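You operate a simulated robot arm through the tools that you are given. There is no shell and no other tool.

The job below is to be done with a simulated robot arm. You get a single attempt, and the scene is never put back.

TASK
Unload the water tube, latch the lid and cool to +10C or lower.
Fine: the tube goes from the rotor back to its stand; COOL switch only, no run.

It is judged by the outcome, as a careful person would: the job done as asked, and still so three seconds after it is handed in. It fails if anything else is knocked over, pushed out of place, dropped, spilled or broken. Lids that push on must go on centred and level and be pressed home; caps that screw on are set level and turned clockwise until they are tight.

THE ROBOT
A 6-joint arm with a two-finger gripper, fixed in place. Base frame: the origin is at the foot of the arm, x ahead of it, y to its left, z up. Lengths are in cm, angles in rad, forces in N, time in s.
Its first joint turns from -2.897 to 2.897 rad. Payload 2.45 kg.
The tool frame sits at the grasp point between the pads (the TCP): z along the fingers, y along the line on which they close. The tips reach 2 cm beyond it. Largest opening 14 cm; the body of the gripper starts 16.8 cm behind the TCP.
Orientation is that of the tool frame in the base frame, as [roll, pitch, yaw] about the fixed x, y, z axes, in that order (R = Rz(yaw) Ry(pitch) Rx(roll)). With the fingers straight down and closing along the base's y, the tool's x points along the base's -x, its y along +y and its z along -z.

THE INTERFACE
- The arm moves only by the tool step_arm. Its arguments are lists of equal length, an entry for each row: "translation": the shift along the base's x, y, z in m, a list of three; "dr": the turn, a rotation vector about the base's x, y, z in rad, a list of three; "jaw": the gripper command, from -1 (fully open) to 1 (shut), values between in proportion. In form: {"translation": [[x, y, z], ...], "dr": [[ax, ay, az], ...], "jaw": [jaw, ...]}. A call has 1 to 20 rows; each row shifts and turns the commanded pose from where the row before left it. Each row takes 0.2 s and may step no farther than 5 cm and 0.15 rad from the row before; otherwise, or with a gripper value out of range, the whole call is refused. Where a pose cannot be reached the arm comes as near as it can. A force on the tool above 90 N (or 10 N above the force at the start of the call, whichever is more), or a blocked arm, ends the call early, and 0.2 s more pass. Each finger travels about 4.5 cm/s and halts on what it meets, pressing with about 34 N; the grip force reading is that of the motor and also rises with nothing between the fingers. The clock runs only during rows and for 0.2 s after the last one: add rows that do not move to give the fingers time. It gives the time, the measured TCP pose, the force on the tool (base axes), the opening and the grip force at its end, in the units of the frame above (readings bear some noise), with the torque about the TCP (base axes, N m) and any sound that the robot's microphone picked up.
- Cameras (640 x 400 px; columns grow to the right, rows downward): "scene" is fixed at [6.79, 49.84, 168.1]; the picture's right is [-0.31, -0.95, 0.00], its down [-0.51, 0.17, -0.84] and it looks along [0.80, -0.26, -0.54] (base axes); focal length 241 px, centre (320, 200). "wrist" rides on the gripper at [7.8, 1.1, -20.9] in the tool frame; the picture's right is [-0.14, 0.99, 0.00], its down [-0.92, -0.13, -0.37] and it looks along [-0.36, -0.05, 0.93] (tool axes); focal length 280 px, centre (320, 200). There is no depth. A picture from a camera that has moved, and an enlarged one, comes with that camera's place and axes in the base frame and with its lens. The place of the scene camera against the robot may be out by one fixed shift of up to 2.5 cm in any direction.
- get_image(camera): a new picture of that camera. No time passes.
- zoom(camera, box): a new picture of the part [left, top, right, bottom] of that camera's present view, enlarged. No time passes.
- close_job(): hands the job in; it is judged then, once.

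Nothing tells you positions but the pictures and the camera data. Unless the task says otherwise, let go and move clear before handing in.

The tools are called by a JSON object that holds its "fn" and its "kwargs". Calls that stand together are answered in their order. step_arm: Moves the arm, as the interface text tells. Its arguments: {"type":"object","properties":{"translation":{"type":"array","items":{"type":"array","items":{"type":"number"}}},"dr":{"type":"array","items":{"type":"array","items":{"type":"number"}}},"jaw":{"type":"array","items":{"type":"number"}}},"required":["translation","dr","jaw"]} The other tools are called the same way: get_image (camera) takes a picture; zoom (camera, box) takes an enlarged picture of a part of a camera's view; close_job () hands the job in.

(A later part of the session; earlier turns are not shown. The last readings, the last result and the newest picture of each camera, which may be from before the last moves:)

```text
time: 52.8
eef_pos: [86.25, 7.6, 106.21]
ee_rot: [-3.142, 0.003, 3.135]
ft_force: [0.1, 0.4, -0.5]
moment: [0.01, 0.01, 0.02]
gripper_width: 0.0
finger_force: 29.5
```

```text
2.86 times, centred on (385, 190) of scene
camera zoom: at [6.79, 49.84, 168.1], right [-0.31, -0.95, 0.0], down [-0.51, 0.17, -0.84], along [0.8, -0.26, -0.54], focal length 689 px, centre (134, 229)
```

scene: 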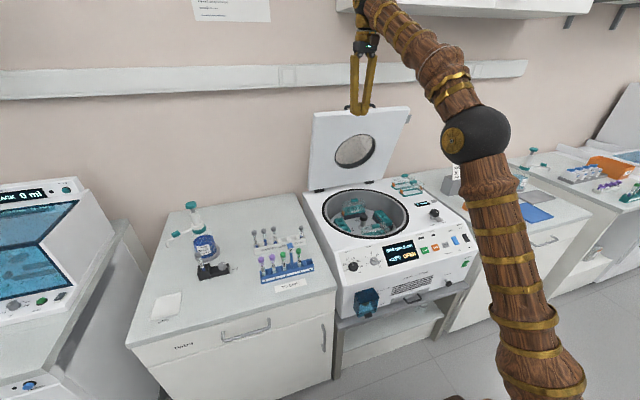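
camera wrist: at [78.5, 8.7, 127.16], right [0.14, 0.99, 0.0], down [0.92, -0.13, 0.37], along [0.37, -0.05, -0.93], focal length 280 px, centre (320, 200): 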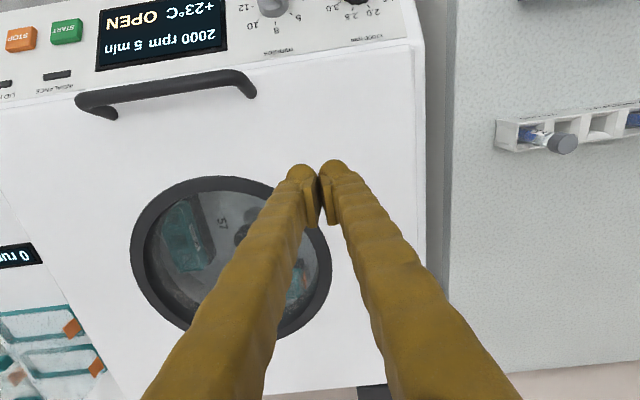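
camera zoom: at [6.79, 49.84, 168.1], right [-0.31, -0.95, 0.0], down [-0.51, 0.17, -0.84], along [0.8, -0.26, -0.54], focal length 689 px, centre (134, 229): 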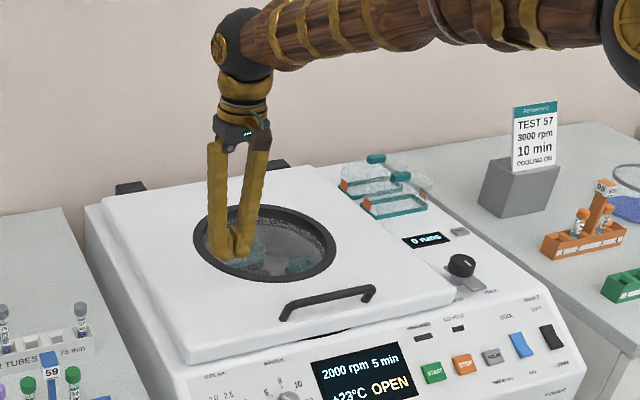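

The lid looks nearly closed but the display still reads OPEN. I'll continue down to press it home.

{"fn": "step_arm", "kwargs": {"translation": [[0, 0, -0.01], [0, 0, -0.01], [0, 0, -0.01], [0, 0, -0.01], [0, 0, -0.01], [0, 0, -0.005], [0, 0, -0.005], [0, 0, -0.005], [0, 0, 0]], "dr": [[0, 0, 0], [0, 0, 0], [0, 0, 0], [0, 0, 0], [0, 0, 0], [0, 0, 0], [0, 0, 0], [0, 0, 0], [0, 0, 0]], "jaw": [0.98, 0.98, 0.98, 0.98, 0.98, 0.98, 0.98, 0.98, 0.98]}}

{"fn": "get_image", "kwargs": {"camera": "wrist"}}

{"fn": "zoom", "kwargs": {"camera": "scene", "box": [290, 120, 480, 260]}}

```text
time: 54.8
eef_pos: [86.23, 7.54, 99.65]
ee_rot: [-3.141, 0.001, 3.136]
ft_force: [-0.2, 0.9, 0.3]
moment: [0.02, 0.04, 0.01]
gripper_width: 0.0
finger_force: 29.2
```

```text
taken
camera wrist: at [78.45, 8.68, 120.6], right [0.14, 0.99, 0.0], down [0.92, -0.13, 0.37], along [0.37, -0.05, -0.93], focal length 280 px, centre (320, 200)
```

wrist: 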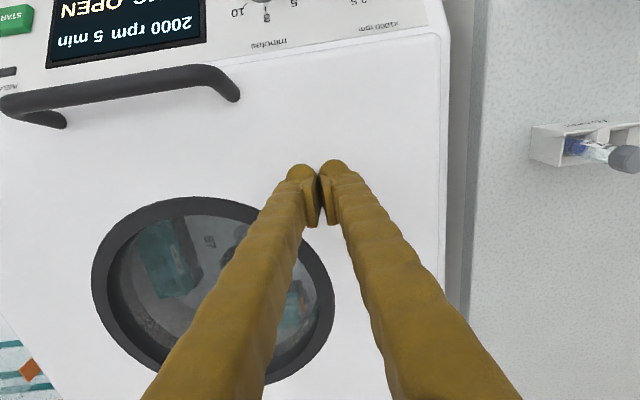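

```text
2.86 times, centred on (385, 190) of scene
camera zoom: at [6.79, 49.84, 168.1], right [-0.31, -0.95, 0.0], down [-0.51, 0.17, -0.84], along [0.8, -0.26, -0.54], focal length 689 px, centre (134, 229)
```

zoom: 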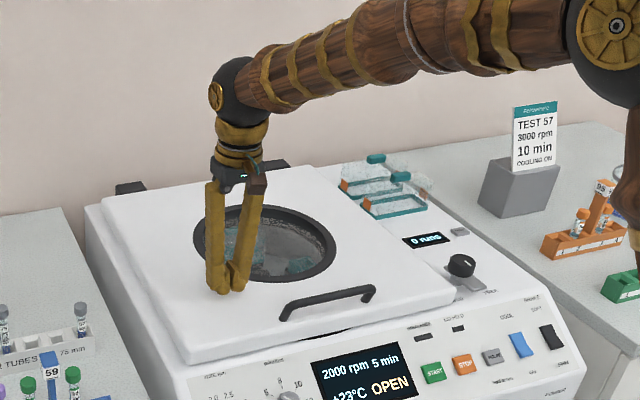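

The lid hasn't moved since the last picture, so it's probably resting on the deck or its seal. I'll go down to touch it and press.

{"fn": "step_arm", "kwargs": {"translation": [[0, 0, -0.005], [0, 0, -0.005], [0, 0, -0.005], [0, 0, -0.005], [0, 0, -0.005], [0, 0, -0.005], [0, 0, -0.005], [0, 0, 0]], "dr": [[0, 0, 0], [0, 0, 0], [0, 0, 0], [0, 0, 0], [0, 0, 0], [0, 0, 0], [0, 0, 0], [0, 0, 0]], "jaw": [0.98, 0.98, 0.98, 0.98, 0.98, 0.98, 0.98, 0.98]}}

{"fn": "get_image", "kwargs": {"camera": "wrist"}}

{"fn": "zoom", "kwargs": {"camera": "scene", "box": [330, 180, 470, 280]}}

```text
time: 56.0
eef_pos: [86.3, 7.51, 98.11]
ee_rot: [-3.141, 0.01, 3.138]
ft_force: [-2.7, 1.3, 15.9]
moment: [0.06, 0.19, 0.01]
gripper_width: 0.61
finger_force: 29.4
stopped in row 5: the force on the tool passed its limit at 104 N (the readings are from after the stop); the commanded pose is now the measured one
```

```text
taken
camera wrist: at [78.37, 8.64, 119.07], right [0.14, 0.99, 0.0], down [0.92, -0.13, 0.38], along [0.37, -0.05, -0.93], focal length 280 px, centre (320, 200)
```

wrist: 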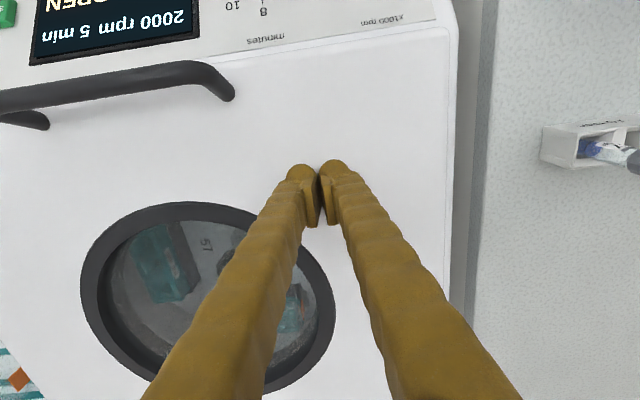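

```text
4.00 times, centred on (400, 230) of scene
camera zoom: at [6.79, 49.84, 168.1], right [-0.31, -0.95, 0.0], down [-0.51, 0.17, -0.84], along [0.8, -0.26, -0.54], focal length 965 px, centre (0, 80)
```

zoom: 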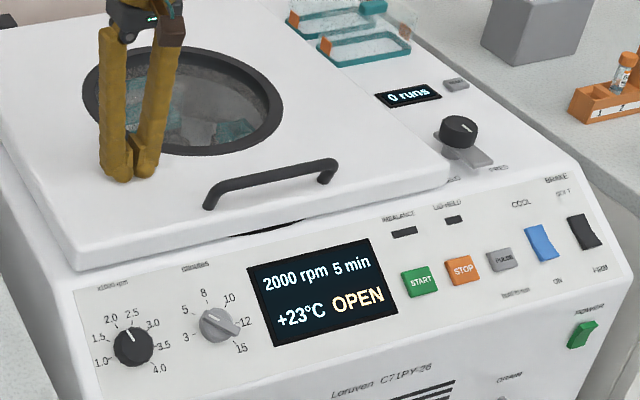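

Pressing met a hard stop at about 104 N, with the lid top at z of about 96. I'll back off slightly and inspect how the lid sits, along with the catch and latch.

{"fn": "step_arm", "kwargs": {"translation": [[0, 0, 0.01], [0, 0, 0.02], [0, 0, 0.03], [0, 0, 0.04]], "dr": [[0, 0, 0], [0, 0, 0], [0, 0, 0], [0, 0, 0]], "jaw": [0.98, 0.98, 0.98, 0.98]}}

{"fn": "zoom", "kwargs": {"camera": "scene", "box": [325, 205, 425, 265]}}

{"fn": "zoom", "kwargs": {"camera": "scene", "box": [410, 195, 474, 235]}}

{"fn": "get_image", "kwargs": {"camera": "wrist"}}

```text
time: 57.0
eef_pos: [86.14, 7.56, 107.92]
ee_rot: [3.141, 0.006, 3.137]
ft_force: [-0.2, 0.0, -1.0]
moment: [0.01, 0.02, -0.03]
gripper_width: 0.0
finger_force: 29.1
```

```text
6.40 times, centred on (375, 235) of scene
camera zoom: at [6.79, 49.84, 168.1], right [-0.31, -0.95, 0.0], down [-0.51, 0.17, -0.84], along [0.8, -0.26, -0.54], focal length 1544 px, centre (-32, -24)
```

zoom: 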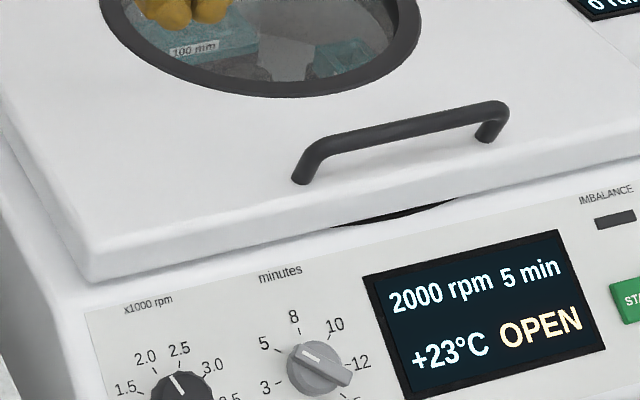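

```text
10.00 times, centred on (442, 215) of scene
camera zoom: at [6.79, 49.84, 168.1], right [-0.31, -0.95, 0.0], down [-0.51, 0.17, -0.84], along [0.8, -0.26, -0.54], focal length 2413 px, centre (-900, 50)
```

zoom: 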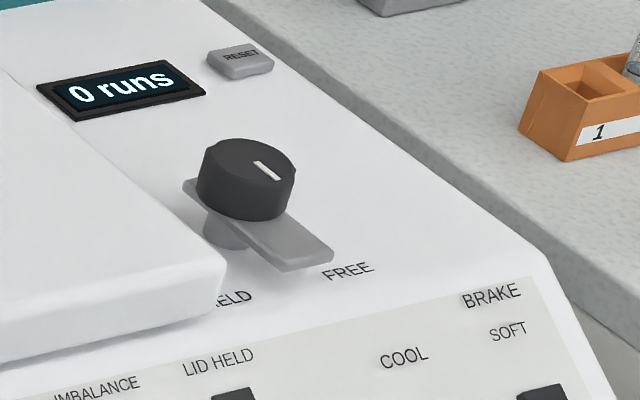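

```text
taken
camera wrist: at [78.25, 8.78, 128.89], right [0.14, 0.99, 0.0], down [0.92, -0.13, 0.37], along [0.37, -0.05, -0.93], focal length 280 px, centre (320, 200)
```

wrist: 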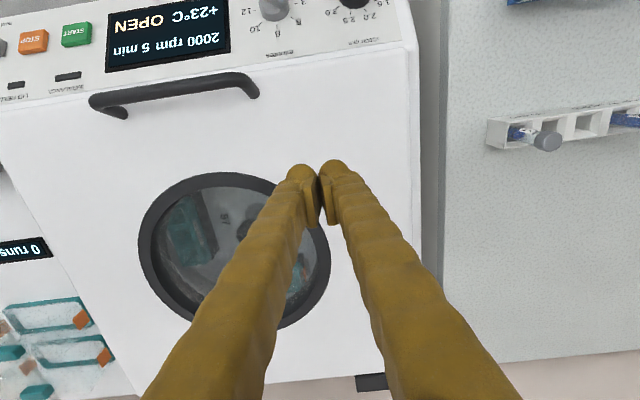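

The lid is down. Next I'll look at the latch from above: move over the knob at about (81, -36) with the fingers held high and open.

{"fn": "step_arm", "kwargs": {"translation": [[-0.01, -0.03, 0.03], [-0.01, -0.04, 0.03], [-0.01, -0.04, 0.03], [-0.01, -0.04, 0], [-0.01, -0.04, 0], [-0.01, -0.04, 0], [-0.01, -0.04, 0], [-0.01, -0.04, 0], [0, -0.04, 0], [0, -0.04, 0], [0, -0.04, 0], [0, 0, 0]], "dr": [[0, 0, 0], [0, 0, 0], [0, 0, 0], [0, 0, 0], [0, 0, 0], [0, 0, 0], [0, 0, 0], [0, 0, 0], [0, 0, 0], [0, 0, 0], [0, 0, 0], [0, 0, 0]], "jaw": [0.5, 0, -0.2, -0.2, -0.2, -0.2, -0.2, -0.2, -0.2, -0.2, -0.2, -0.2]}}

{"fn": "get_image", "kwargs": {"camera": "wrist"}}

{"fn": "zoom", "kwargs": {"camera": "wrist", "box": [240, 100, 400, 200]}}

```text
refused: row 2 steps farther than a row can; nothing moved
```

```text
taken
camera wrist: at [78.25, 8.78, 128.89], right [0.14, 0.99, 0.0], down [0.92, -0.13, 0.37], along [0.37, -0.05, -0.93], focal length 280 px, centre (320, 200)
```

wrist: 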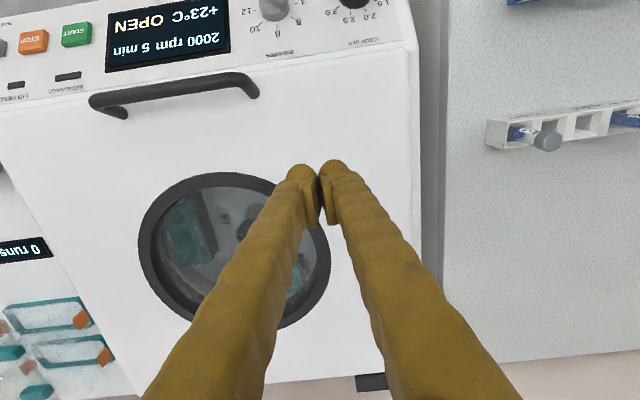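

```text
4.00 times, centred on (320, 150) of wrist
camera zoom: at [78.25, 8.78, 128.89], right [0.14, 0.99, 0.0], down [0.92, -0.13, 0.37], along [0.37, -0.05, -0.93], focal length 1122 px, centre (320, 400)
```

zoom: 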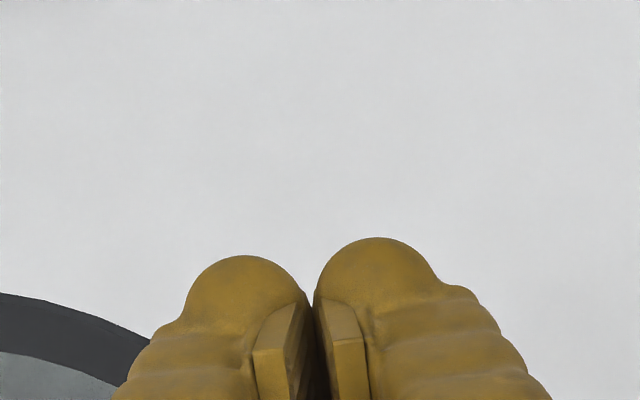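

One row exceeded the step limit, so nothing moved. I'll send the same path to the latch area again with smaller steps.

{"fn": "step_arm", "kwargs": {"translation": [[-0.005, -0.03, 0.02], [-0.005, -0.035, 0.02], [-0.01, -0.04, 0.01], [-0.01, -0.04, 0], [-0.01, -0.04, 0], [-0.01, -0.04, 0], [-0.01, -0.04, 0], [-0.01, -0.04, 0], [0, -0.04, 0], [0, -0.04, 0], [0, -0.04, 0], [0, 0, 0]], "dr": [[0, 0, 0], [0, 0, 0], [0, 0, 0], [0, 0, 0], [0, 0, 0], [0, 0, 0], [0, 0, 0], [0, 0, 0], [0, 0, 0], [0, 0, 0], [0, 0, 0], [0, 0, 0]], "jaw": [0.5, 0, -0.2, -0.2, -0.2, -0.2, -0.2, -0.2, -0.2, -0.2, -0.2, -0.2]}}

{"fn": "get_image", "kwargs": {"camera": "wrist"}}

{"fn": "zoom", "kwargs": {"camera": "wrist", "box": [240, 100, 400, 200]}}

```text
time: 59.6
eef_pos: [79.28, -35.2, 112.99]
ee_rot: [3.141, 0.005, 3.137]
ft_force: [0.9, 0.0, -0.4]
moment: [-0.01, 0.01, 0.01]
gripper_width: 8.4
finger_force: 0.0
```

```text
taken
camera wrist: at [71.35, -34.03, 133.87], right [0.14, 0.99, 0.0], down [0.92, -0.13, 0.38], along [0.37, -0.05, -0.93], focal length 280 px, centre (320, 200)
```

wrist: 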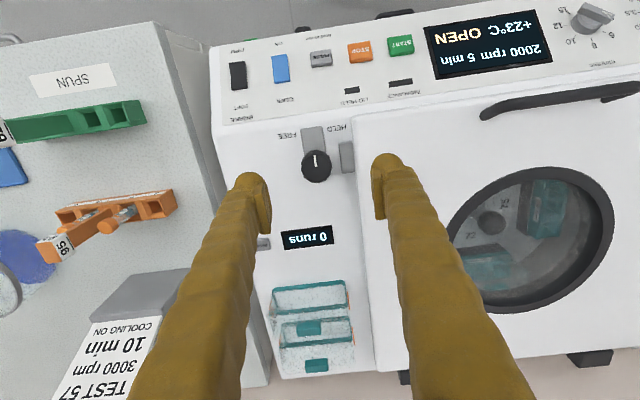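

```text
4.00 times, centred on (320, 150) of wrist
camera zoom: at [71.35, -34.03, 133.87], right [0.14, 0.99, 0.0], down [0.92, -0.13, 0.38], along [0.37, -0.05, -0.93], focal length 1122 px, centre (320, 400)
```

zoom: 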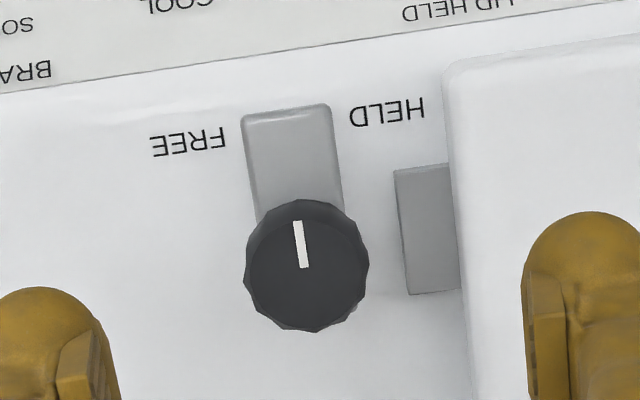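

The knob's tongue points to -x and the lid's tab sits just to its +y side, so a quarter turn clockwise from above will bring the tongue over the tab. I put the knob centre at about (80.9, -35.9), top near z 97. Before gripping it, I'll test in the air that the wrist can turn that far clockwise.

{"fn": "step_arm", "kwargs": {"translation": [[0, 0, 0], [0, 0, 0], [0, 0, 0], [0, 0, 0], [0, 0, 0], [0, 0, 0], [0, 0, 0], [0, 0, 0], [0, 0, 0], [0, 0, 0], [0, 0, 0], [0, 0, 0], [0, 0, 0]], "dr": [[0, 0, -0.145], [0, 0, -0.145], [0, 0, -0.145], [0, 0, -0.145], [0, 0, -0.145], [0, 0, -0.145], [0, 0, -0.145], [0, 0, -0.145], [0, 0, -0.145], [0, 0, -0.145], [0, 0, -0.145], [0, 0, -0.145], [0, 0, -0.145]], "jaw": [-0.2, -0.2, -0.2, -0.2, -0.2, -0.2, -0.2, -0.2, -0.2, -0.2, -0.2, -0.2, -0.2]}}

{"fn": "get_image", "kwargs": {"camera": "wrist"}}

{"fn": "get_image", "kwargs": {"camera": "scene"}}

```text
time: 62.4
eef_pos: [79.18, -35.1, 112.86]
ee_rot: [3.142, 0.008, 1.248]
ft_force: [-0.5, -0.6, -0.5]
moment: [-0.02, 0.0, -0.01]
gripper_width: 8.42
finger_force: 0.1
```

```text
taken
camera wrist: at [82.9, -27.73, 133.97], right [0.9, -0.44, 0.0], down [-0.41, -0.83, 0.38], along [-0.17, -0.34, -0.93], focal length 280 px, centre (320, 200)
```

wrist: 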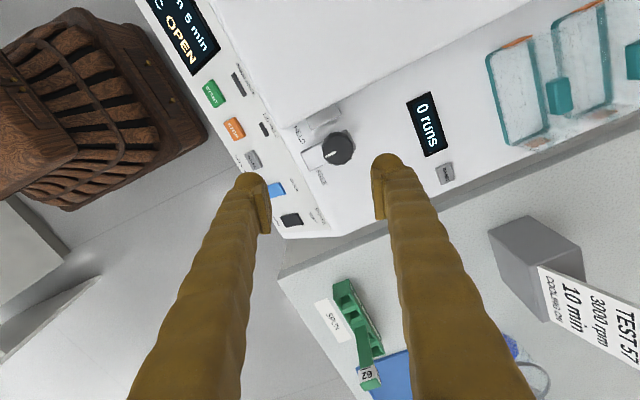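

```text
taken
```

scene: 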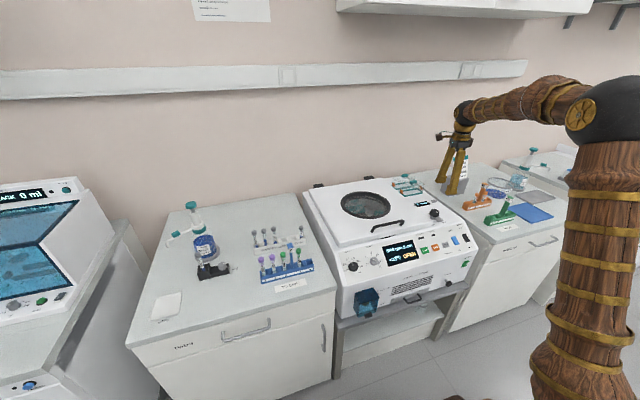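

The wrist can turn that far. I'll zoom in from this second viewpoint to fix the knob position, then turn back.

{"fn": "zoom", "kwargs": {"camera": "wrist", "box": [260, 90, 420, 190]}}

{"fn": "zoom", "kwargs": {"camera": "scene", "box": [400, 190, 480, 240]}}

```text
4.00 times, centred on (340, 140) of wrist
camera zoom: at [82.9, -27.73, 133.97], right [0.9, -0.44, 0.0], down [-0.41, -0.83, 0.38], along [-0.17, -0.34, -0.93], focal length 1122 px, centre (240, 440)
```

zoom: 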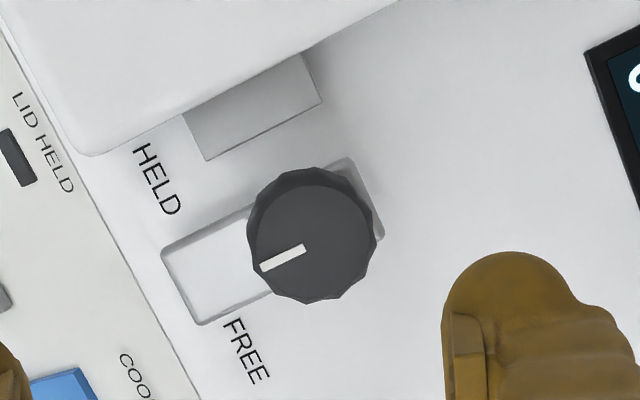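

```text
8.00 times, centred on (440, 215) of scene
camera zoom: at [6.79, 49.84, 168.1], right [-0.31, -0.95, 0.0], down [-0.51, 0.17, -0.84], along [0.8, -0.26, -0.54], focal length 1930 px, centre (-640, 80)
```

zoom: 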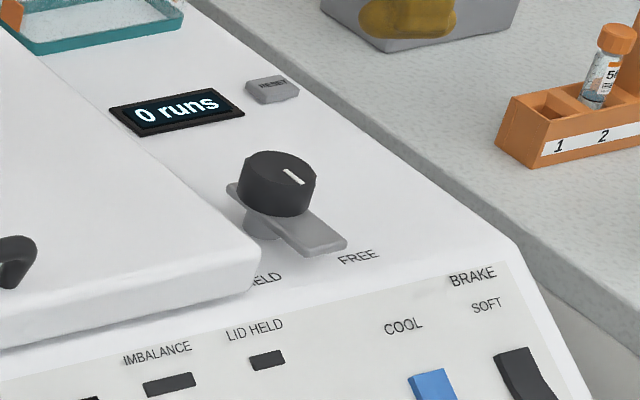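

By my estimate the knob is at about (81.6, -35.9), top around z 95, and the tongue needs a full 90° clockwise turn to cover the tab. I'll turn back to a starting yaw of about 2.84 and go down over the knob, stopping to look.

{"fn": "step_arm", "kwargs": {"translation": [[0.004, -0.002, 0], [0.004, -0.002, 0], [0.004, -0.002, 0], [0.004, 0, 0], [0.004, 0, 0], [0.004, 0, 0], [0, 0, 0], [0, 0, 0], [0, 0, -0.02], [0, 0, -0.02], [0, 0, -0.02], [0, 0, -0.01], [0, 0, 0]], "dr": [[0, 0, 0.145], [0, 0, 0.145], [0, 0, 0.145], [0, 0, 0.145], [0, 0, 0.145], [0, 0, 0.145], [0, 0, 0.145], [0, 0, 0.145], [0, 0, 0.145], [0, 0, 0.145], [0, 0, 0.142], [0, 0, 0], [0, 0, 0]], "jaw": [0, 0.1, 0.1, 0.1, 0.1, 0.1, 0.1, 0.1, 0.1, 0.1, 0.1, 0.1, 0.1]}}

{"fn": "get_image", "kwargs": {"camera": "wrist"}}

{"fn": "zoom", "kwargs": {"camera": "wrist", "box": [240, 130, 400, 230]}}

{"fn": "zoom", "kwargs": {"camera": "scene", "box": [400, 180, 480, 230]}}

```text
time: 65.2
eef_pos: [81.78, -35.72, 106.04]
ee_rot: [3.142, 0.007, 2.844]
ft_force: [0.3, -0.4, 0.2]
moment: [0.0, 0.02, 0.01]
gripper_width: 6.29
finger_force: 0.0
```

```text
taken
camera wrist: at [74.52, -32.3, 126.98], right [0.42, 0.91, 0.0], down [0.84, -0.39, 0.38], along [0.34, -0.16, -0.93], focal length 280 px, centre (320, 200)
```

wrist: 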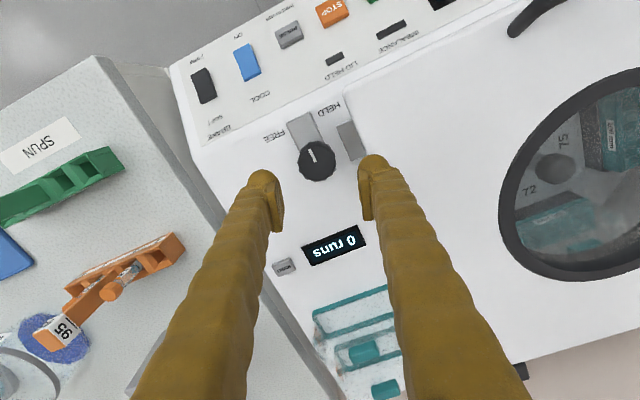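

```text
4.00 times, centred on (320, 180) of wrist
camera zoom: at [74.52, -32.3, 126.98], right [0.42, 0.91, 0.0], down [0.84, -0.39, 0.38], along [0.34, -0.16, -0.93], focal length 1122 px, centre (320, 280)
```

zoom: 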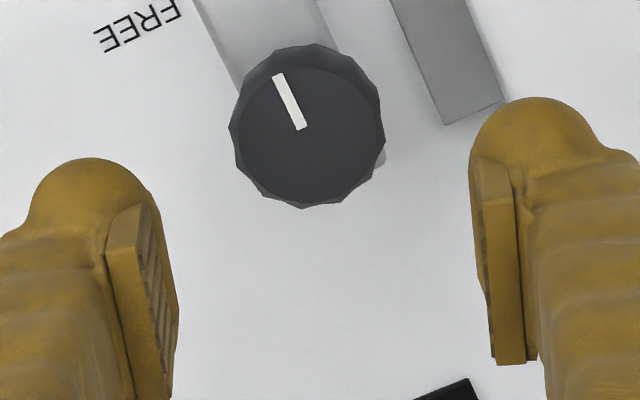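

```text
8.00 times, centred on (440, 205) of scene
camera zoom: at [6.79, 49.84, 168.1], right [-0.31, -0.95, 0.0], down [-0.51, 0.17, -0.84], along [0.8, -0.26, -0.54], focal length 1930 px, centre (-640, 160)
```

zoom: 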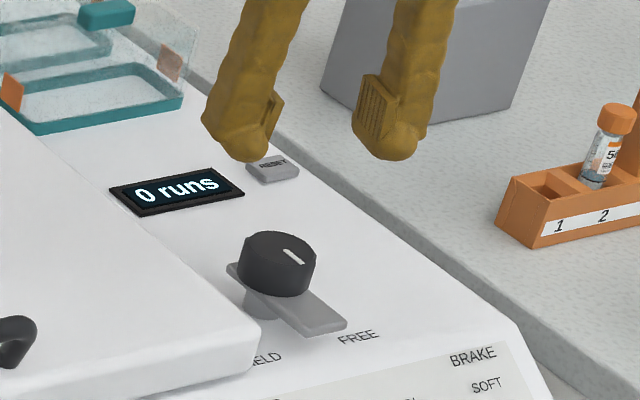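

The estimates now agree on the knob at (81.85, -36.0), top at z of about 95, about 4.2 cm across, with the lid edge at y -30.1. I'll centre over it, narrow the opening to 5.2 cm, and go lower.

{"fn": "step_arm", "kwargs": {"translation": [[0.001, -0.0025, 0], [0, 0, -0.02], [0, 0, -0.02], [0, 0, -0.02], [0, 0, 0]], "dr": [[0, 0, 0], [0, 0, 0], [0, 0, 0], [0, 0, 0], [0, 0, 0]], "jaw": [0.257, 0.257, 0.257, 0.257, 0.257]}}

{"fn": "zoom", "kwargs": {"camera": "wrist", "box": [240, 130, 400, 230]}}

{"fn": "zoom", "kwargs": {"camera": "scene", "box": [400, 180, 480, 230]}}

```text
time: 66.4
eef_pos: [81.86, -36.01, 100.05]
ee_rot: [3.14, 0.007, 2.843]
ft_force: [-1.1, -1.0, -0.7]
moment: [0.03, 0.0, -0.02]
gripper_width: 5.19
finger_force: 0.1
```

```text
4.00 times, centred on (320, 180) of wrist
camera zoom: at [74.61, -32.59, 120.96], right [0.42, 0.91, 0.0], down [0.84, -0.39, 0.38], along [0.34, -0.16, -0.93], focal length 1122 px, centre (320, 280)
```

zoom: 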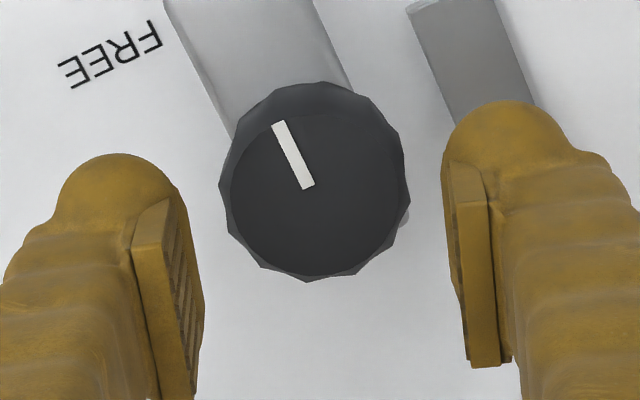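

```text
8.00 times, centred on (440, 205) of scene
camera zoom: at [6.79, 49.84, 168.1], right [-0.31, -0.95, 0.0], down [-0.51, 0.17, -0.84], along [0.8, -0.26, -0.54], focal length 1930 px, centre (-640, 160)
```

zoom: 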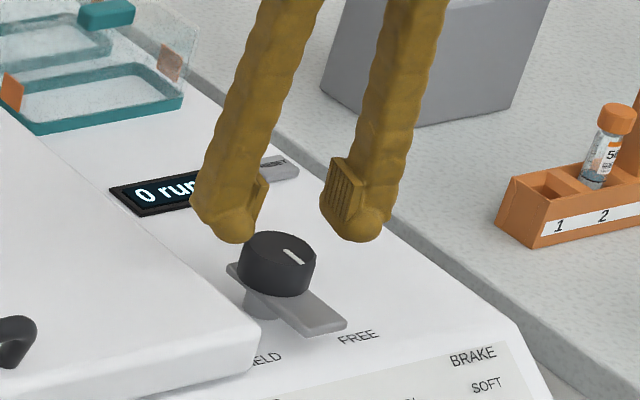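

Knob confirmed at (81.84, -36.0), top at z 95.4, centred between the fingers. I'll go down so the tips sit beside it.

{"fn": "step_arm", "kwargs": {"translation": [[0, 0, -0.015], [0, 0, -0.015], [0, 0, -0.01], [0, 0, -0.005], [0, 0, 0]], "dr": [[0, 0, 0], [0, 0, 0], [0, 0, 0], [0, 0, 0], [0, 0, 0]], "jaw": [0.257, 0.257, 0.257, 0.257, 0.257]}}

{"fn": "zoom", "kwargs": {"camera": "wrist", "box": [240, 130, 400, 230]}}

{"fn": "zoom", "kwargs": {"camera": "scene", "box": [400, 180, 480, 230]}}

```text
time: 67.6
eef_pos: [81.77, -35.87, 95.45]
ee_rot: [3.141, 0.008, 2.843]
ft_force: [0.9, -0.5, 0.6]
moment: [0.01, -0.01, -0.03]
gripper_width: 5.2
finger_force: 0.0
```

```text
4.00 times, centred on (320, 180) of wrist
camera zoom: at [74.5, -32.5, 116.4], right [0.42, 0.91, 0.0], down [0.84, -0.39, 0.38], along [0.34, -0.16, -0.93], focal length 1122 px, centre (320, 280)
```

zoom: 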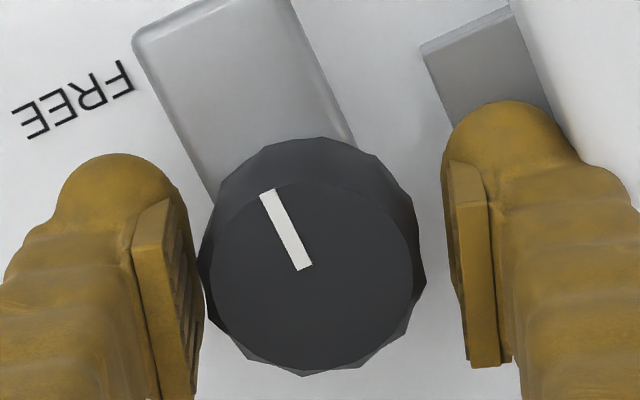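

```text
8.00 times, centred on (440, 205) of scene
camera zoom: at [6.79, 49.84, 168.1], right [-0.31, -0.95, 0.0], down [-0.51, 0.17, -0.84], along [0.8, -0.26, -0.54], focal length 1930 px, centre (-640, 160)
```

zoom: 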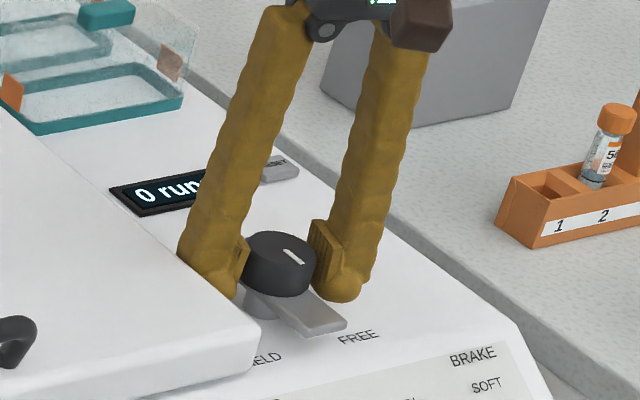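

The tips are beside the knob. I'll make a small centring correction, then close on it.

{"fn": "step_arm", "kwargs": {"translation": [[0.002, -0.0025, 0], [0, 0, 0], [0, 0, 0], [0, 0, 0], [0, 0, 0]], "dr": [[0, 0, 0], [0, 0, 0], [0, 0, 0], [0, 0, 0], [0, 0, 0]], "jaw": [0.257, 0.35, 0.45, 0.6, 0.6]}}

{"fn": "zoom", "kwargs": {"camera": "wrist", "box": [240, 130, 400, 230]}}

```text
time: 68.8
eef_pos: [82.16, -36.02, 95.46]
ee_rot: [3.141, 0.008, 2.844]
ft_force: [6.5, 11.5, -2.7]
moment: [1.04, -0.53, -0.06]
gripper_width: 4.15
finger_force: 45.0
```

```text
4.00 times, centred on (320, 180) of wrist
camera zoom: at [74.78, -32.7, 116.41], right [0.42, 0.91, 0.0], down [0.84, -0.39, 0.38], along [0.34, -0.16, -0.93], focal length 1122 px, centre (320, 280)
```

zoom: 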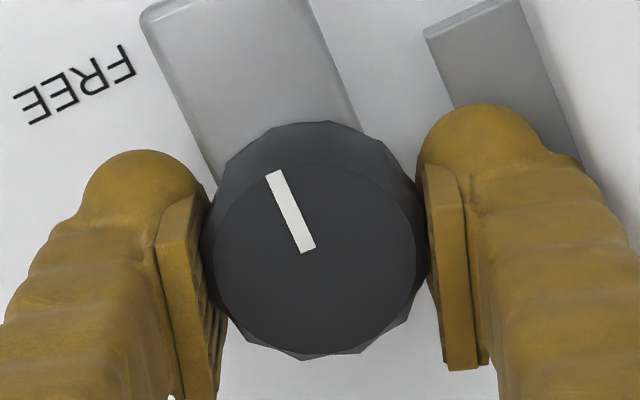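

The knob is gripped with a small side load of about 13 N. I'll ease that off and start turning clockwise.

{"fn": "step_arm", "kwargs": {"translation": [[0.0008, 0.0015, 0], [0, 0, 0], [0, 0, 0], [0, 0, 0], [0, 0, 0], [0, 0, 0]], "dr": [[0, 0, 0], [0, 0, -0.1], [0, 0, -0.1], [0, 0, -0.1], [0, 0, -0.1], [0, 0, 0]], "jaw": [0.6, 0.6, 0.6, 0.6, 0.6, 0.6]}}

{"fn": "zoom", "kwargs": {"camera": "wrist", "box": [240, 130, 400, 230]}}

{"fn": "zoom", "kwargs": {"camera": "scene", "box": [370, 190, 480, 260]}}

```text
time: 70.2
eef_pos: [82.01, -36.21, 95.46]
ee_rot: [-3.139, 0.007, 2.442]
ft_force: [-36.0, -62.0, -6.8]
moment: [0.67, -1.52, 0.36]
gripper_width: 4.17
finger_force: 44.7
```

```text
4.00 times, centred on (320, 180) of wrist
camera zoom: at [76.59, -30.22, 116.41], right [0.74, 0.67, 0.0], down [0.62, -0.69, 0.38], along [0.25, -0.28, -0.93], focal length 1122 px, centre (320, 280)
```

zoom: 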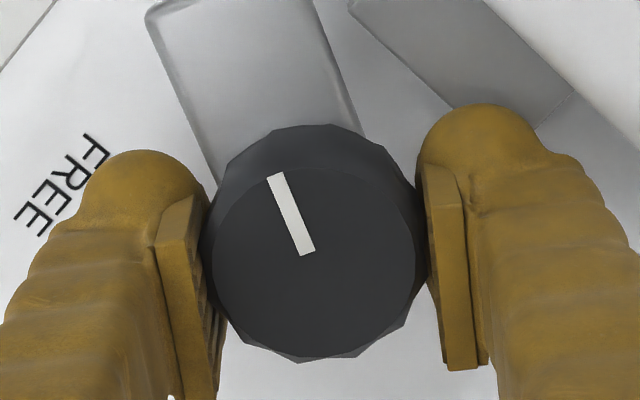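

```text
5.71 times, centred on (425, 225) of scene
camera zoom: at [6.79, 49.84, 168.1], right [-0.31, -0.95, 0.0], down [-0.51, 0.17, -0.84], along [0.8, -0.26, -0.54], focal length 1379 px, centre (-280, 57)
```

zoom: 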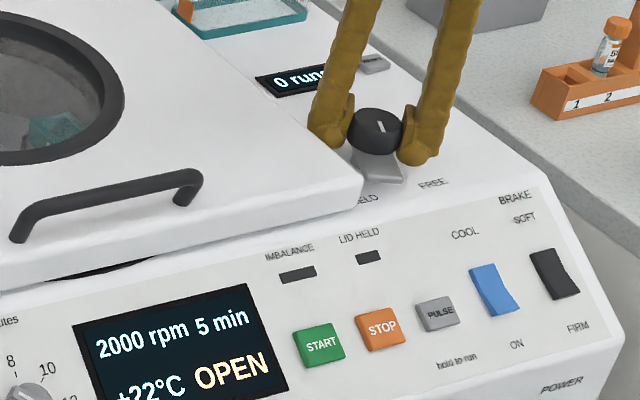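

The knob turns with the gripper, but my correction overshot and the side load is now 70 N. I'll shift back and re-check before turning more.

{"fn": "step_arm", "kwargs": {"translation": [[-0.0006, -0.0011, 0], [0, 0, 0]], "dr": [[0, 0, 0], [0, 0, 0]], "jaw": [0.6, 0.6]}}

```text
time: 70.8
eef_pos: [81.89, -36.21, 95.41]
ee_rot: [-3.14, 0.005, 2.445]
ft_force: [-37.5, -64.0, -15.1]
moment: [1.14, -1.13, 0.33]
gripper_width: 4.15
finger_force: 45.1
```

The load didn't change with that shift. I'll try a larger shift along the direction of the force to see whether it comes from misalignment.

{"fn": "step_arm", "kwargs": {"translation": [[-0.001, -0.0018, 0], [0, 0, 0]], "dr": [[0, 0, 0], [0, 0, 0]], "jaw": [0.6, 0.6]}}

{"fn": "zoom", "kwargs": {"camera": "scene", "box": [405, 180, 465, 220]}}

```text
time: 71.4
eef_pos: [81.87, -36.28, 95.34]
ee_rot: [-3.14, 0.007, 2.445]
ft_force: [-27.8, -32.7, -19.2]
moment: [1.0, -1.04, 0.15]
gripper_width: 4.14
finger_force: 44.9
```

```text
10.00 times, centred on (435, 200) of scene
camera zoom: at [6.79, 49.84, 168.1], right [-0.31, -0.95, 0.0], down [-0.51, 0.17, -0.84], along [0.8, -0.26, -0.54], focal length 2413 px, centre (-830, 200)
```

zoom: 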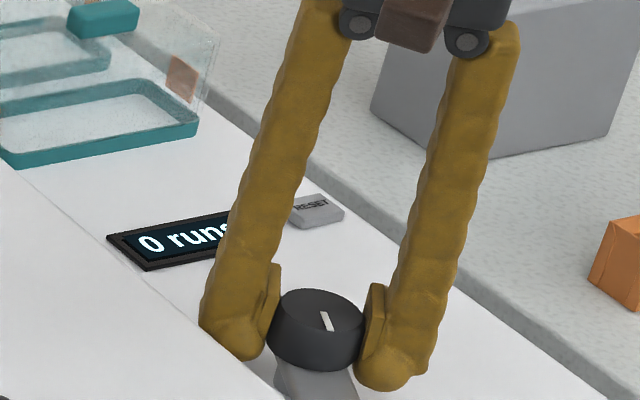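

The load dropped, so it is a centring error. I'll shift a little more and keep turning in small steps, checking the load as I go.

{"fn": "step_arm", "kwargs": {"translation": [[-0.0007, -0.0008, -0.0005], [0, 0, 0], [0, 0, 0], [0, 0, 0]], "dr": [[0, 0, 0], [0, 0, -0.08], [0, 0, -0.08], [0, 0, 0]], "jaw": [0.6, 0.6, 0.6, 0.6]}}

{"fn": "zoom", "kwargs": {"camera": "wrist", "box": [240, 130, 400, 230]}}

```text
time: 72.4
eef_pos: [81.87, -36.28, 95.51]
ee_rot: [-3.141, 0.006, 2.282]
ft_force: [-24.7, 5.7, -6.2]
moment: [0.99, -0.82, 0.08]
gripper_width: 4.14
finger_force: 45.0
```

```text
4.00 times, centred on (320, 180) of wrist
camera zoom: at [77.49, -29.52, 116.42], right [0.84, 0.54, 0.0], down [0.5, -0.78, 0.38], along [0.2, -0.31, -0.93], focal length 1122 px, centre (320, 280)
```

zoom: 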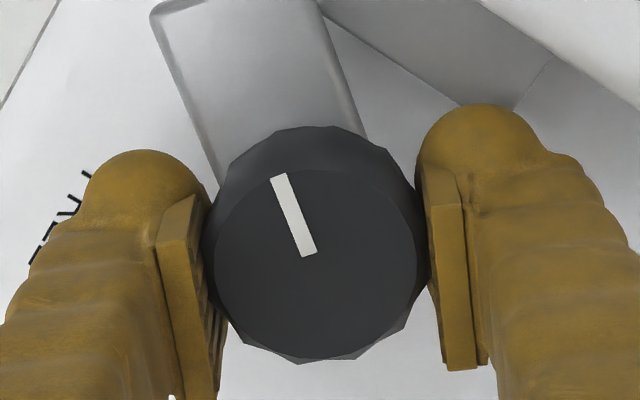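

That's better. I'll correct in x and keep turning.

{"fn": "step_arm", "kwargs": {"translation": [[-0.0007, 0, 0], [0, 0, 0], [0, 0, 0], [0, 0, 0], [0, 0, 0]], "dr": [[0, 0, 0], [0, 0, -0.1], [0, 0, -0.1], [0, 0, -0.1], [0, 0, 0]], "jaw": [0.6, 0.6, 0.6, 0.6, 0.6]}}

{"fn": "zoom", "kwargs": {"camera": "wrist", "box": [240, 130, 400, 230]}}

```text
time: 73.6
eef_pos: [81.81, -36.34, 95.47]
ee_rot: [-3.141, 0.008, 1.982]
ft_force: [-28.1, 6.5, 4.8]
moment: [0.71, -0.99, 0.05]
gripper_width: 4.15
finger_force: 44.6
```

```text
4.00 times, centred on (320, 180) of wrist
camera zoom: at [79.59, -28.59, 116.41], right [0.96, 0.27, 0.0], down [0.25, -0.89, 0.38], along [0.1, -0.36, -0.93], focal length 1122 px, centre (320, 280)
```

zoom: 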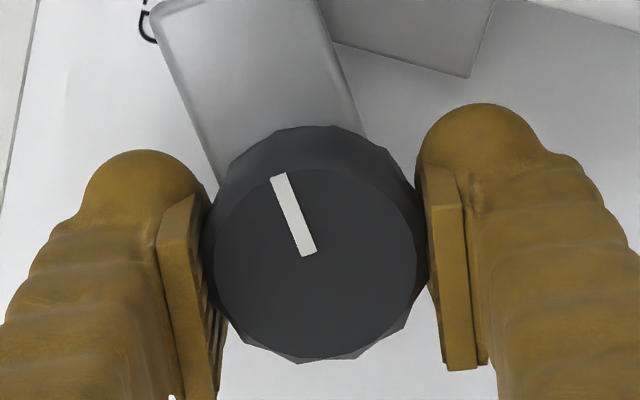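

The tongue is now approaching the tab. I'll carry on turning.

{"fn": "step_arm", "kwargs": {"translation": [[-0.0007, 0, 0], [0, 0, 0], [0, 0, 0], [0, 0, 0], [0, 0, 0]], "dr": [[0, 0, 0], [0, 0, -0.1], [0, 0, -0.1], [0, 0, -0.1], [0, 0, 0]], "jaw": [0.6, 0.6, 0.6, 0.6, 0.6]}}

{"fn": "zoom", "kwargs": {"camera": "wrist", "box": [240, 130, 400, 230]}}

{"fn": "zoom", "kwargs": {"camera": "scene", "box": [370, 190, 480, 260]}}

```text
time: 74.8
eef_pos: [81.56, -36.38, 95.48]
ee_rot: [-3.141, 0.01, 1.681]
ft_force: [-34.2, -13.3, 8.5]
moment: [0.21, -1.18, 0.16]
gripper_width: 4.14
finger_force: 45.2
```

```text
4.00 times, centred on (320, 180) of wrist
camera zoom: at [81.86, -28.32, 116.41], right [1.0, -0.03, 0.0], down [-0.03, -0.93, 0.38], along [-0.01, -0.38, -0.93], focal length 1122 px, centre (320, 280)
```

zoom: 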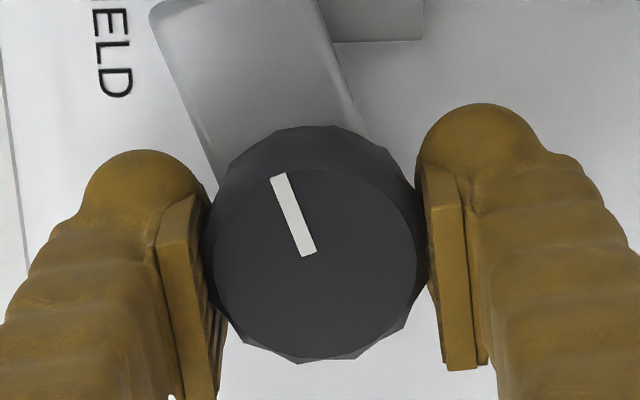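

```text
5.71 times, centred on (425, 225) of scene
camera zoom: at [6.79, 49.84, 168.1], right [-0.31, -0.95, 0.0], down [-0.51, 0.17, -0.84], along [0.8, -0.26, -0.54], focal length 1379 px, centre (-280, 57)
```

zoom: 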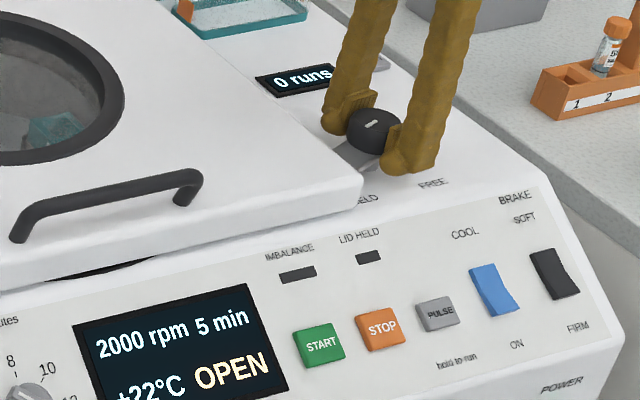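

The tongue is partly over the tab. I'll continue to the end of the turn.

{"fn": "step_arm", "kwargs": {"translation": [[-0.0012, -0.0005, 0], [0, 0, 0], [0, 0, 0], [0, 0, 0], [0, 0, 0], [0, 0, 0]], "dr": [[0, 0, 0], [0, 0, -0.1], [0, 0, -0.1], [0, 0, -0.1], [0, 0, -0.1], [0, 0, 0]], "jaw": [0.6, 0.6, 0.6, 0.6, 0.6, 0.6]}}

{"fn": "zoom", "kwargs": {"camera": "wrist", "box": [240, 130, 400, 230]}}

{"fn": "zoom", "kwargs": {"camera": "scene", "box": [370, 190, 480, 260]}}

```text
time: 76.2
eef_pos: [81.46, -36.4, 95.32]
ee_rot: [-3.139, 0.006, 1.283]
ft_force: [-52.5, -2.0, -0.1]
moment: [-0.13, -1.43, 1.39]
gripper_width: 4.16
finger_force: 45.0
```

```text
4.00 times, centred on (320, 180) of wrist
camera zoom: at [84.84, -29.04, 116.33], right [0.91, -0.41, 0.0], down [-0.38, -0.84, 0.38], along [-0.16, -0.34, -0.93], focal length 1122 px, centre (320, 280)
```

zoom: 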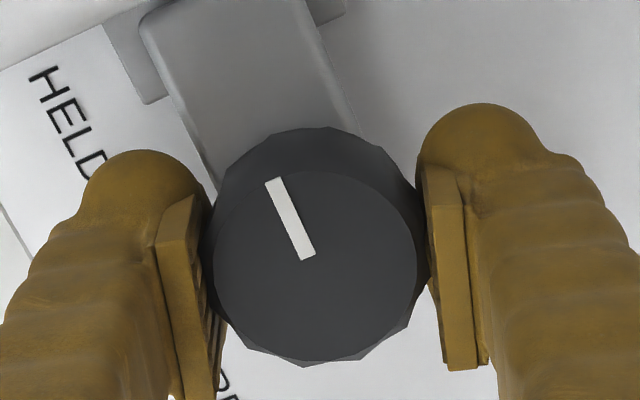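

```text
5.71 times, centred on (425, 225) of scene
camera zoom: at [6.79, 49.84, 168.1], right [-0.31, -0.95, 0.0], down [-0.51, 0.17, -0.84], along [0.8, -0.26, -0.54], focal length 1379 px, centre (-280, 57)
```

zoom: 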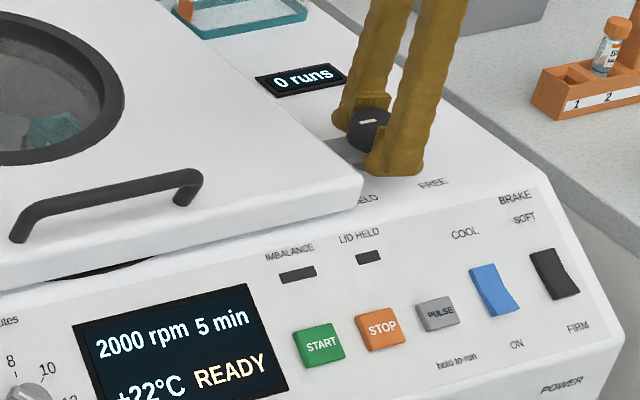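

The display now reads READY, the tongue lies over the tab, and the torque shows it has reached its stop. I'll release the knob and rise.

{"fn": "step_arm", "kwargs": {"translation": [[-0.0005, 0, 0], [0, 0, 0], [0, 0, 0], [0, 0, 0.01], [0, 0, 0.02], [0, 0, 0.03], [0, 0, 0.04], [0, 0, 0.04]], "dr": [[0, 0, 0], [0, 0, 0], [0, 0, 0], [0, 0, 0], [0, 0, 0], [0, 0, 0], [0, 0, 0], [0, 0, 0]], "jaw": [0.4, 0.2, 0.1, 0.1, 0.1, 0.1, 0.1, 0.1]}}

{"fn": "zoom", "kwargs": {"camera": "wrist", "box": [200, 60, 440, 210]}}

{"fn": "zoom", "kwargs": {"camera": "scene", "box": [330, 180, 490, 290]}}

```text
time: 78.0
eef_pos: [81.66, -36.42, 109.49]
ee_rot: [-3.141, 0.006, 1.282]
ft_force: [0.0, 0.7, -0.1]
moment: [-0.01, 0.02, -0.01]
gripper_width: 6.29
finger_force: 0.2
```

```text
2.67 times, centred on (320, 135) of wrist
camera zoom: at [85.02, -29.05, 130.32], right [0.91, -0.41, 0.0], down [-0.38, -0.84, 0.38], along [-0.16, -0.34, -0.93], focal length 748 px, centre (320, 373)
```

zoom: 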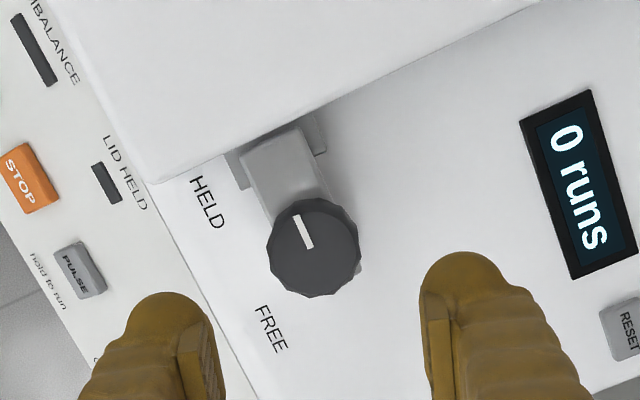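

```text
3.64 times, centred on (410, 235) of scene
camera zoom: at [6.79, 49.84, 168.1], right [-0.31, -0.95, 0.0], down [-0.51, 0.17, -0.84], along [0.8, -0.26, -0.54], focal length 877 px, centre (-7, 73)
```

zoom: 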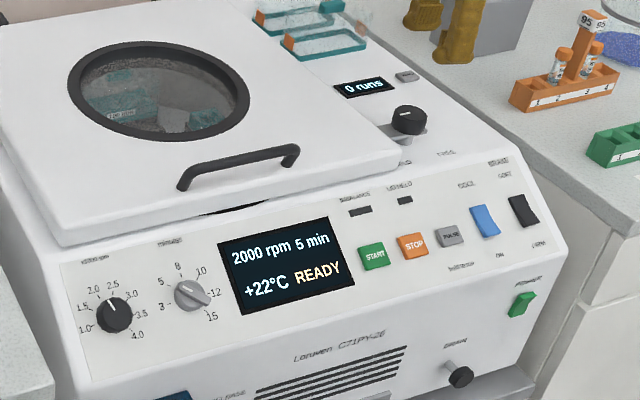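

The lid is latched: the pointer is at HELD and the display says READY at +22 °C. Next is COOL, the blue rocker at about (68, -39, 89) on the sloped panel, with ON at its lower end. I'll turn back to look at it straight on.

{"fn": "step_arm", "kwargs": {"translation": [[-0.01, 0, 0.01], [-0.01, 0, 0.01], [-0.01, 0, 0.01], [-0.01, 0, 0.01], [-0.01, 0, 0], [-0.01, 0, 0], [-0.01, 0, 0], [-0.01, -0.005, 0], [-0.01, -0.005, 0], [-0.01, -0.005, 0], [-0.01, -0.005, 0], [-0.01, -0.005, 0], [0, 0, 0], [0, 0, 0]], "dr": [[0, 0, 0.145], [0, 0, 0.145], [0, 0, 0.145], [0, 0, 0.145], [0, 0, 0.145], [0, 0, 0.145], [0, 0, 0.145], [0, 0, 0.145], [0, 0, 0.145], [0, 0, 0.145], [0, 0, 0.145], [0, 0, 0.145], [0, 0, 0.12], [0, 0, 0]], "jaw": [0, -0.2, -0.3, -0.3, -0.3, -0.3, -0.3, -0.3, -0.3, -0.3, -0.3, -0.3, -0.3, -0.3]}}

{"fn": "get_image", "kwargs": {"camera": "wrist"}}

{"fn": "zoom", "kwargs": {"camera": "wrist", "box": [230, 110, 390, 210]}}

{"fn": "zoom", "kwargs": {"camera": "scene", "box": [415, 215, 485, 260]}}

```text
time: 81.0
eef_pos: [69.56, -38.92, 113.51]
ee_rot: [-3.141, 0.008, -3.137]
ft_force: [-0.3, -0.7, -0.2]
moment: [0.02, -0.02, 0.02]
gripper_width: 9.11
finger_force: 0.1
```

```text
taken
camera wrist: at [61.62, -37.79, 134.43], right [0.13, 0.99, 0.0], down [0.92, -0.13, 0.38], along [0.37, -0.05, -0.93], focal length 280 px, centre (320, 200)
```

wrist: 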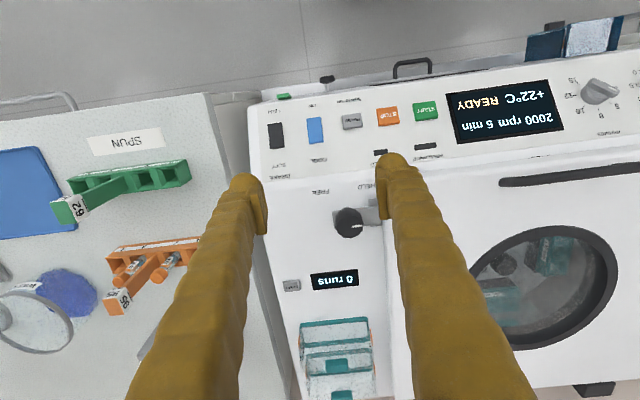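

```text
4.00 times, centred on (310, 160) of wrist
camera zoom: at [61.62, -37.79, 134.43], right [0.13, 0.99, 0.0], down [0.92, -0.13, 0.38], along [0.37, -0.05, -0.93], focal length 1122 px, centre (360, 360)
```

zoom: 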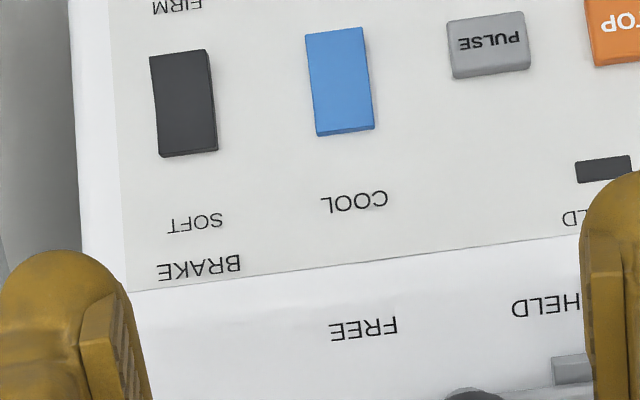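

```text
8.89 times, centred on (450, 238) of scene
camera zoom: at [6.79, 49.84, 168.1], right [-0.31, -0.95, 0.0], down [-0.51, 0.17, -0.84], along [0.8, -0.26, -0.54], focal length 2144 px, centre (-836, -133)
```

zoom: 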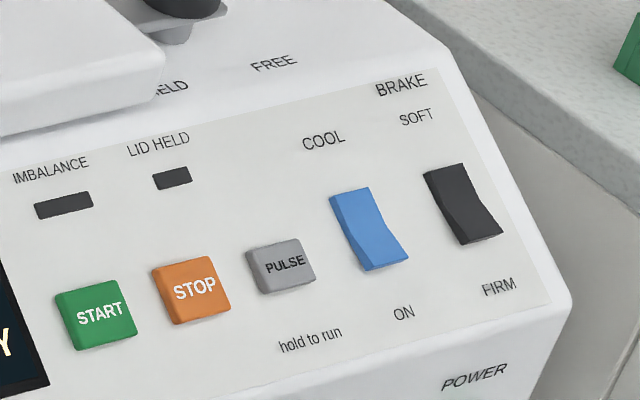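

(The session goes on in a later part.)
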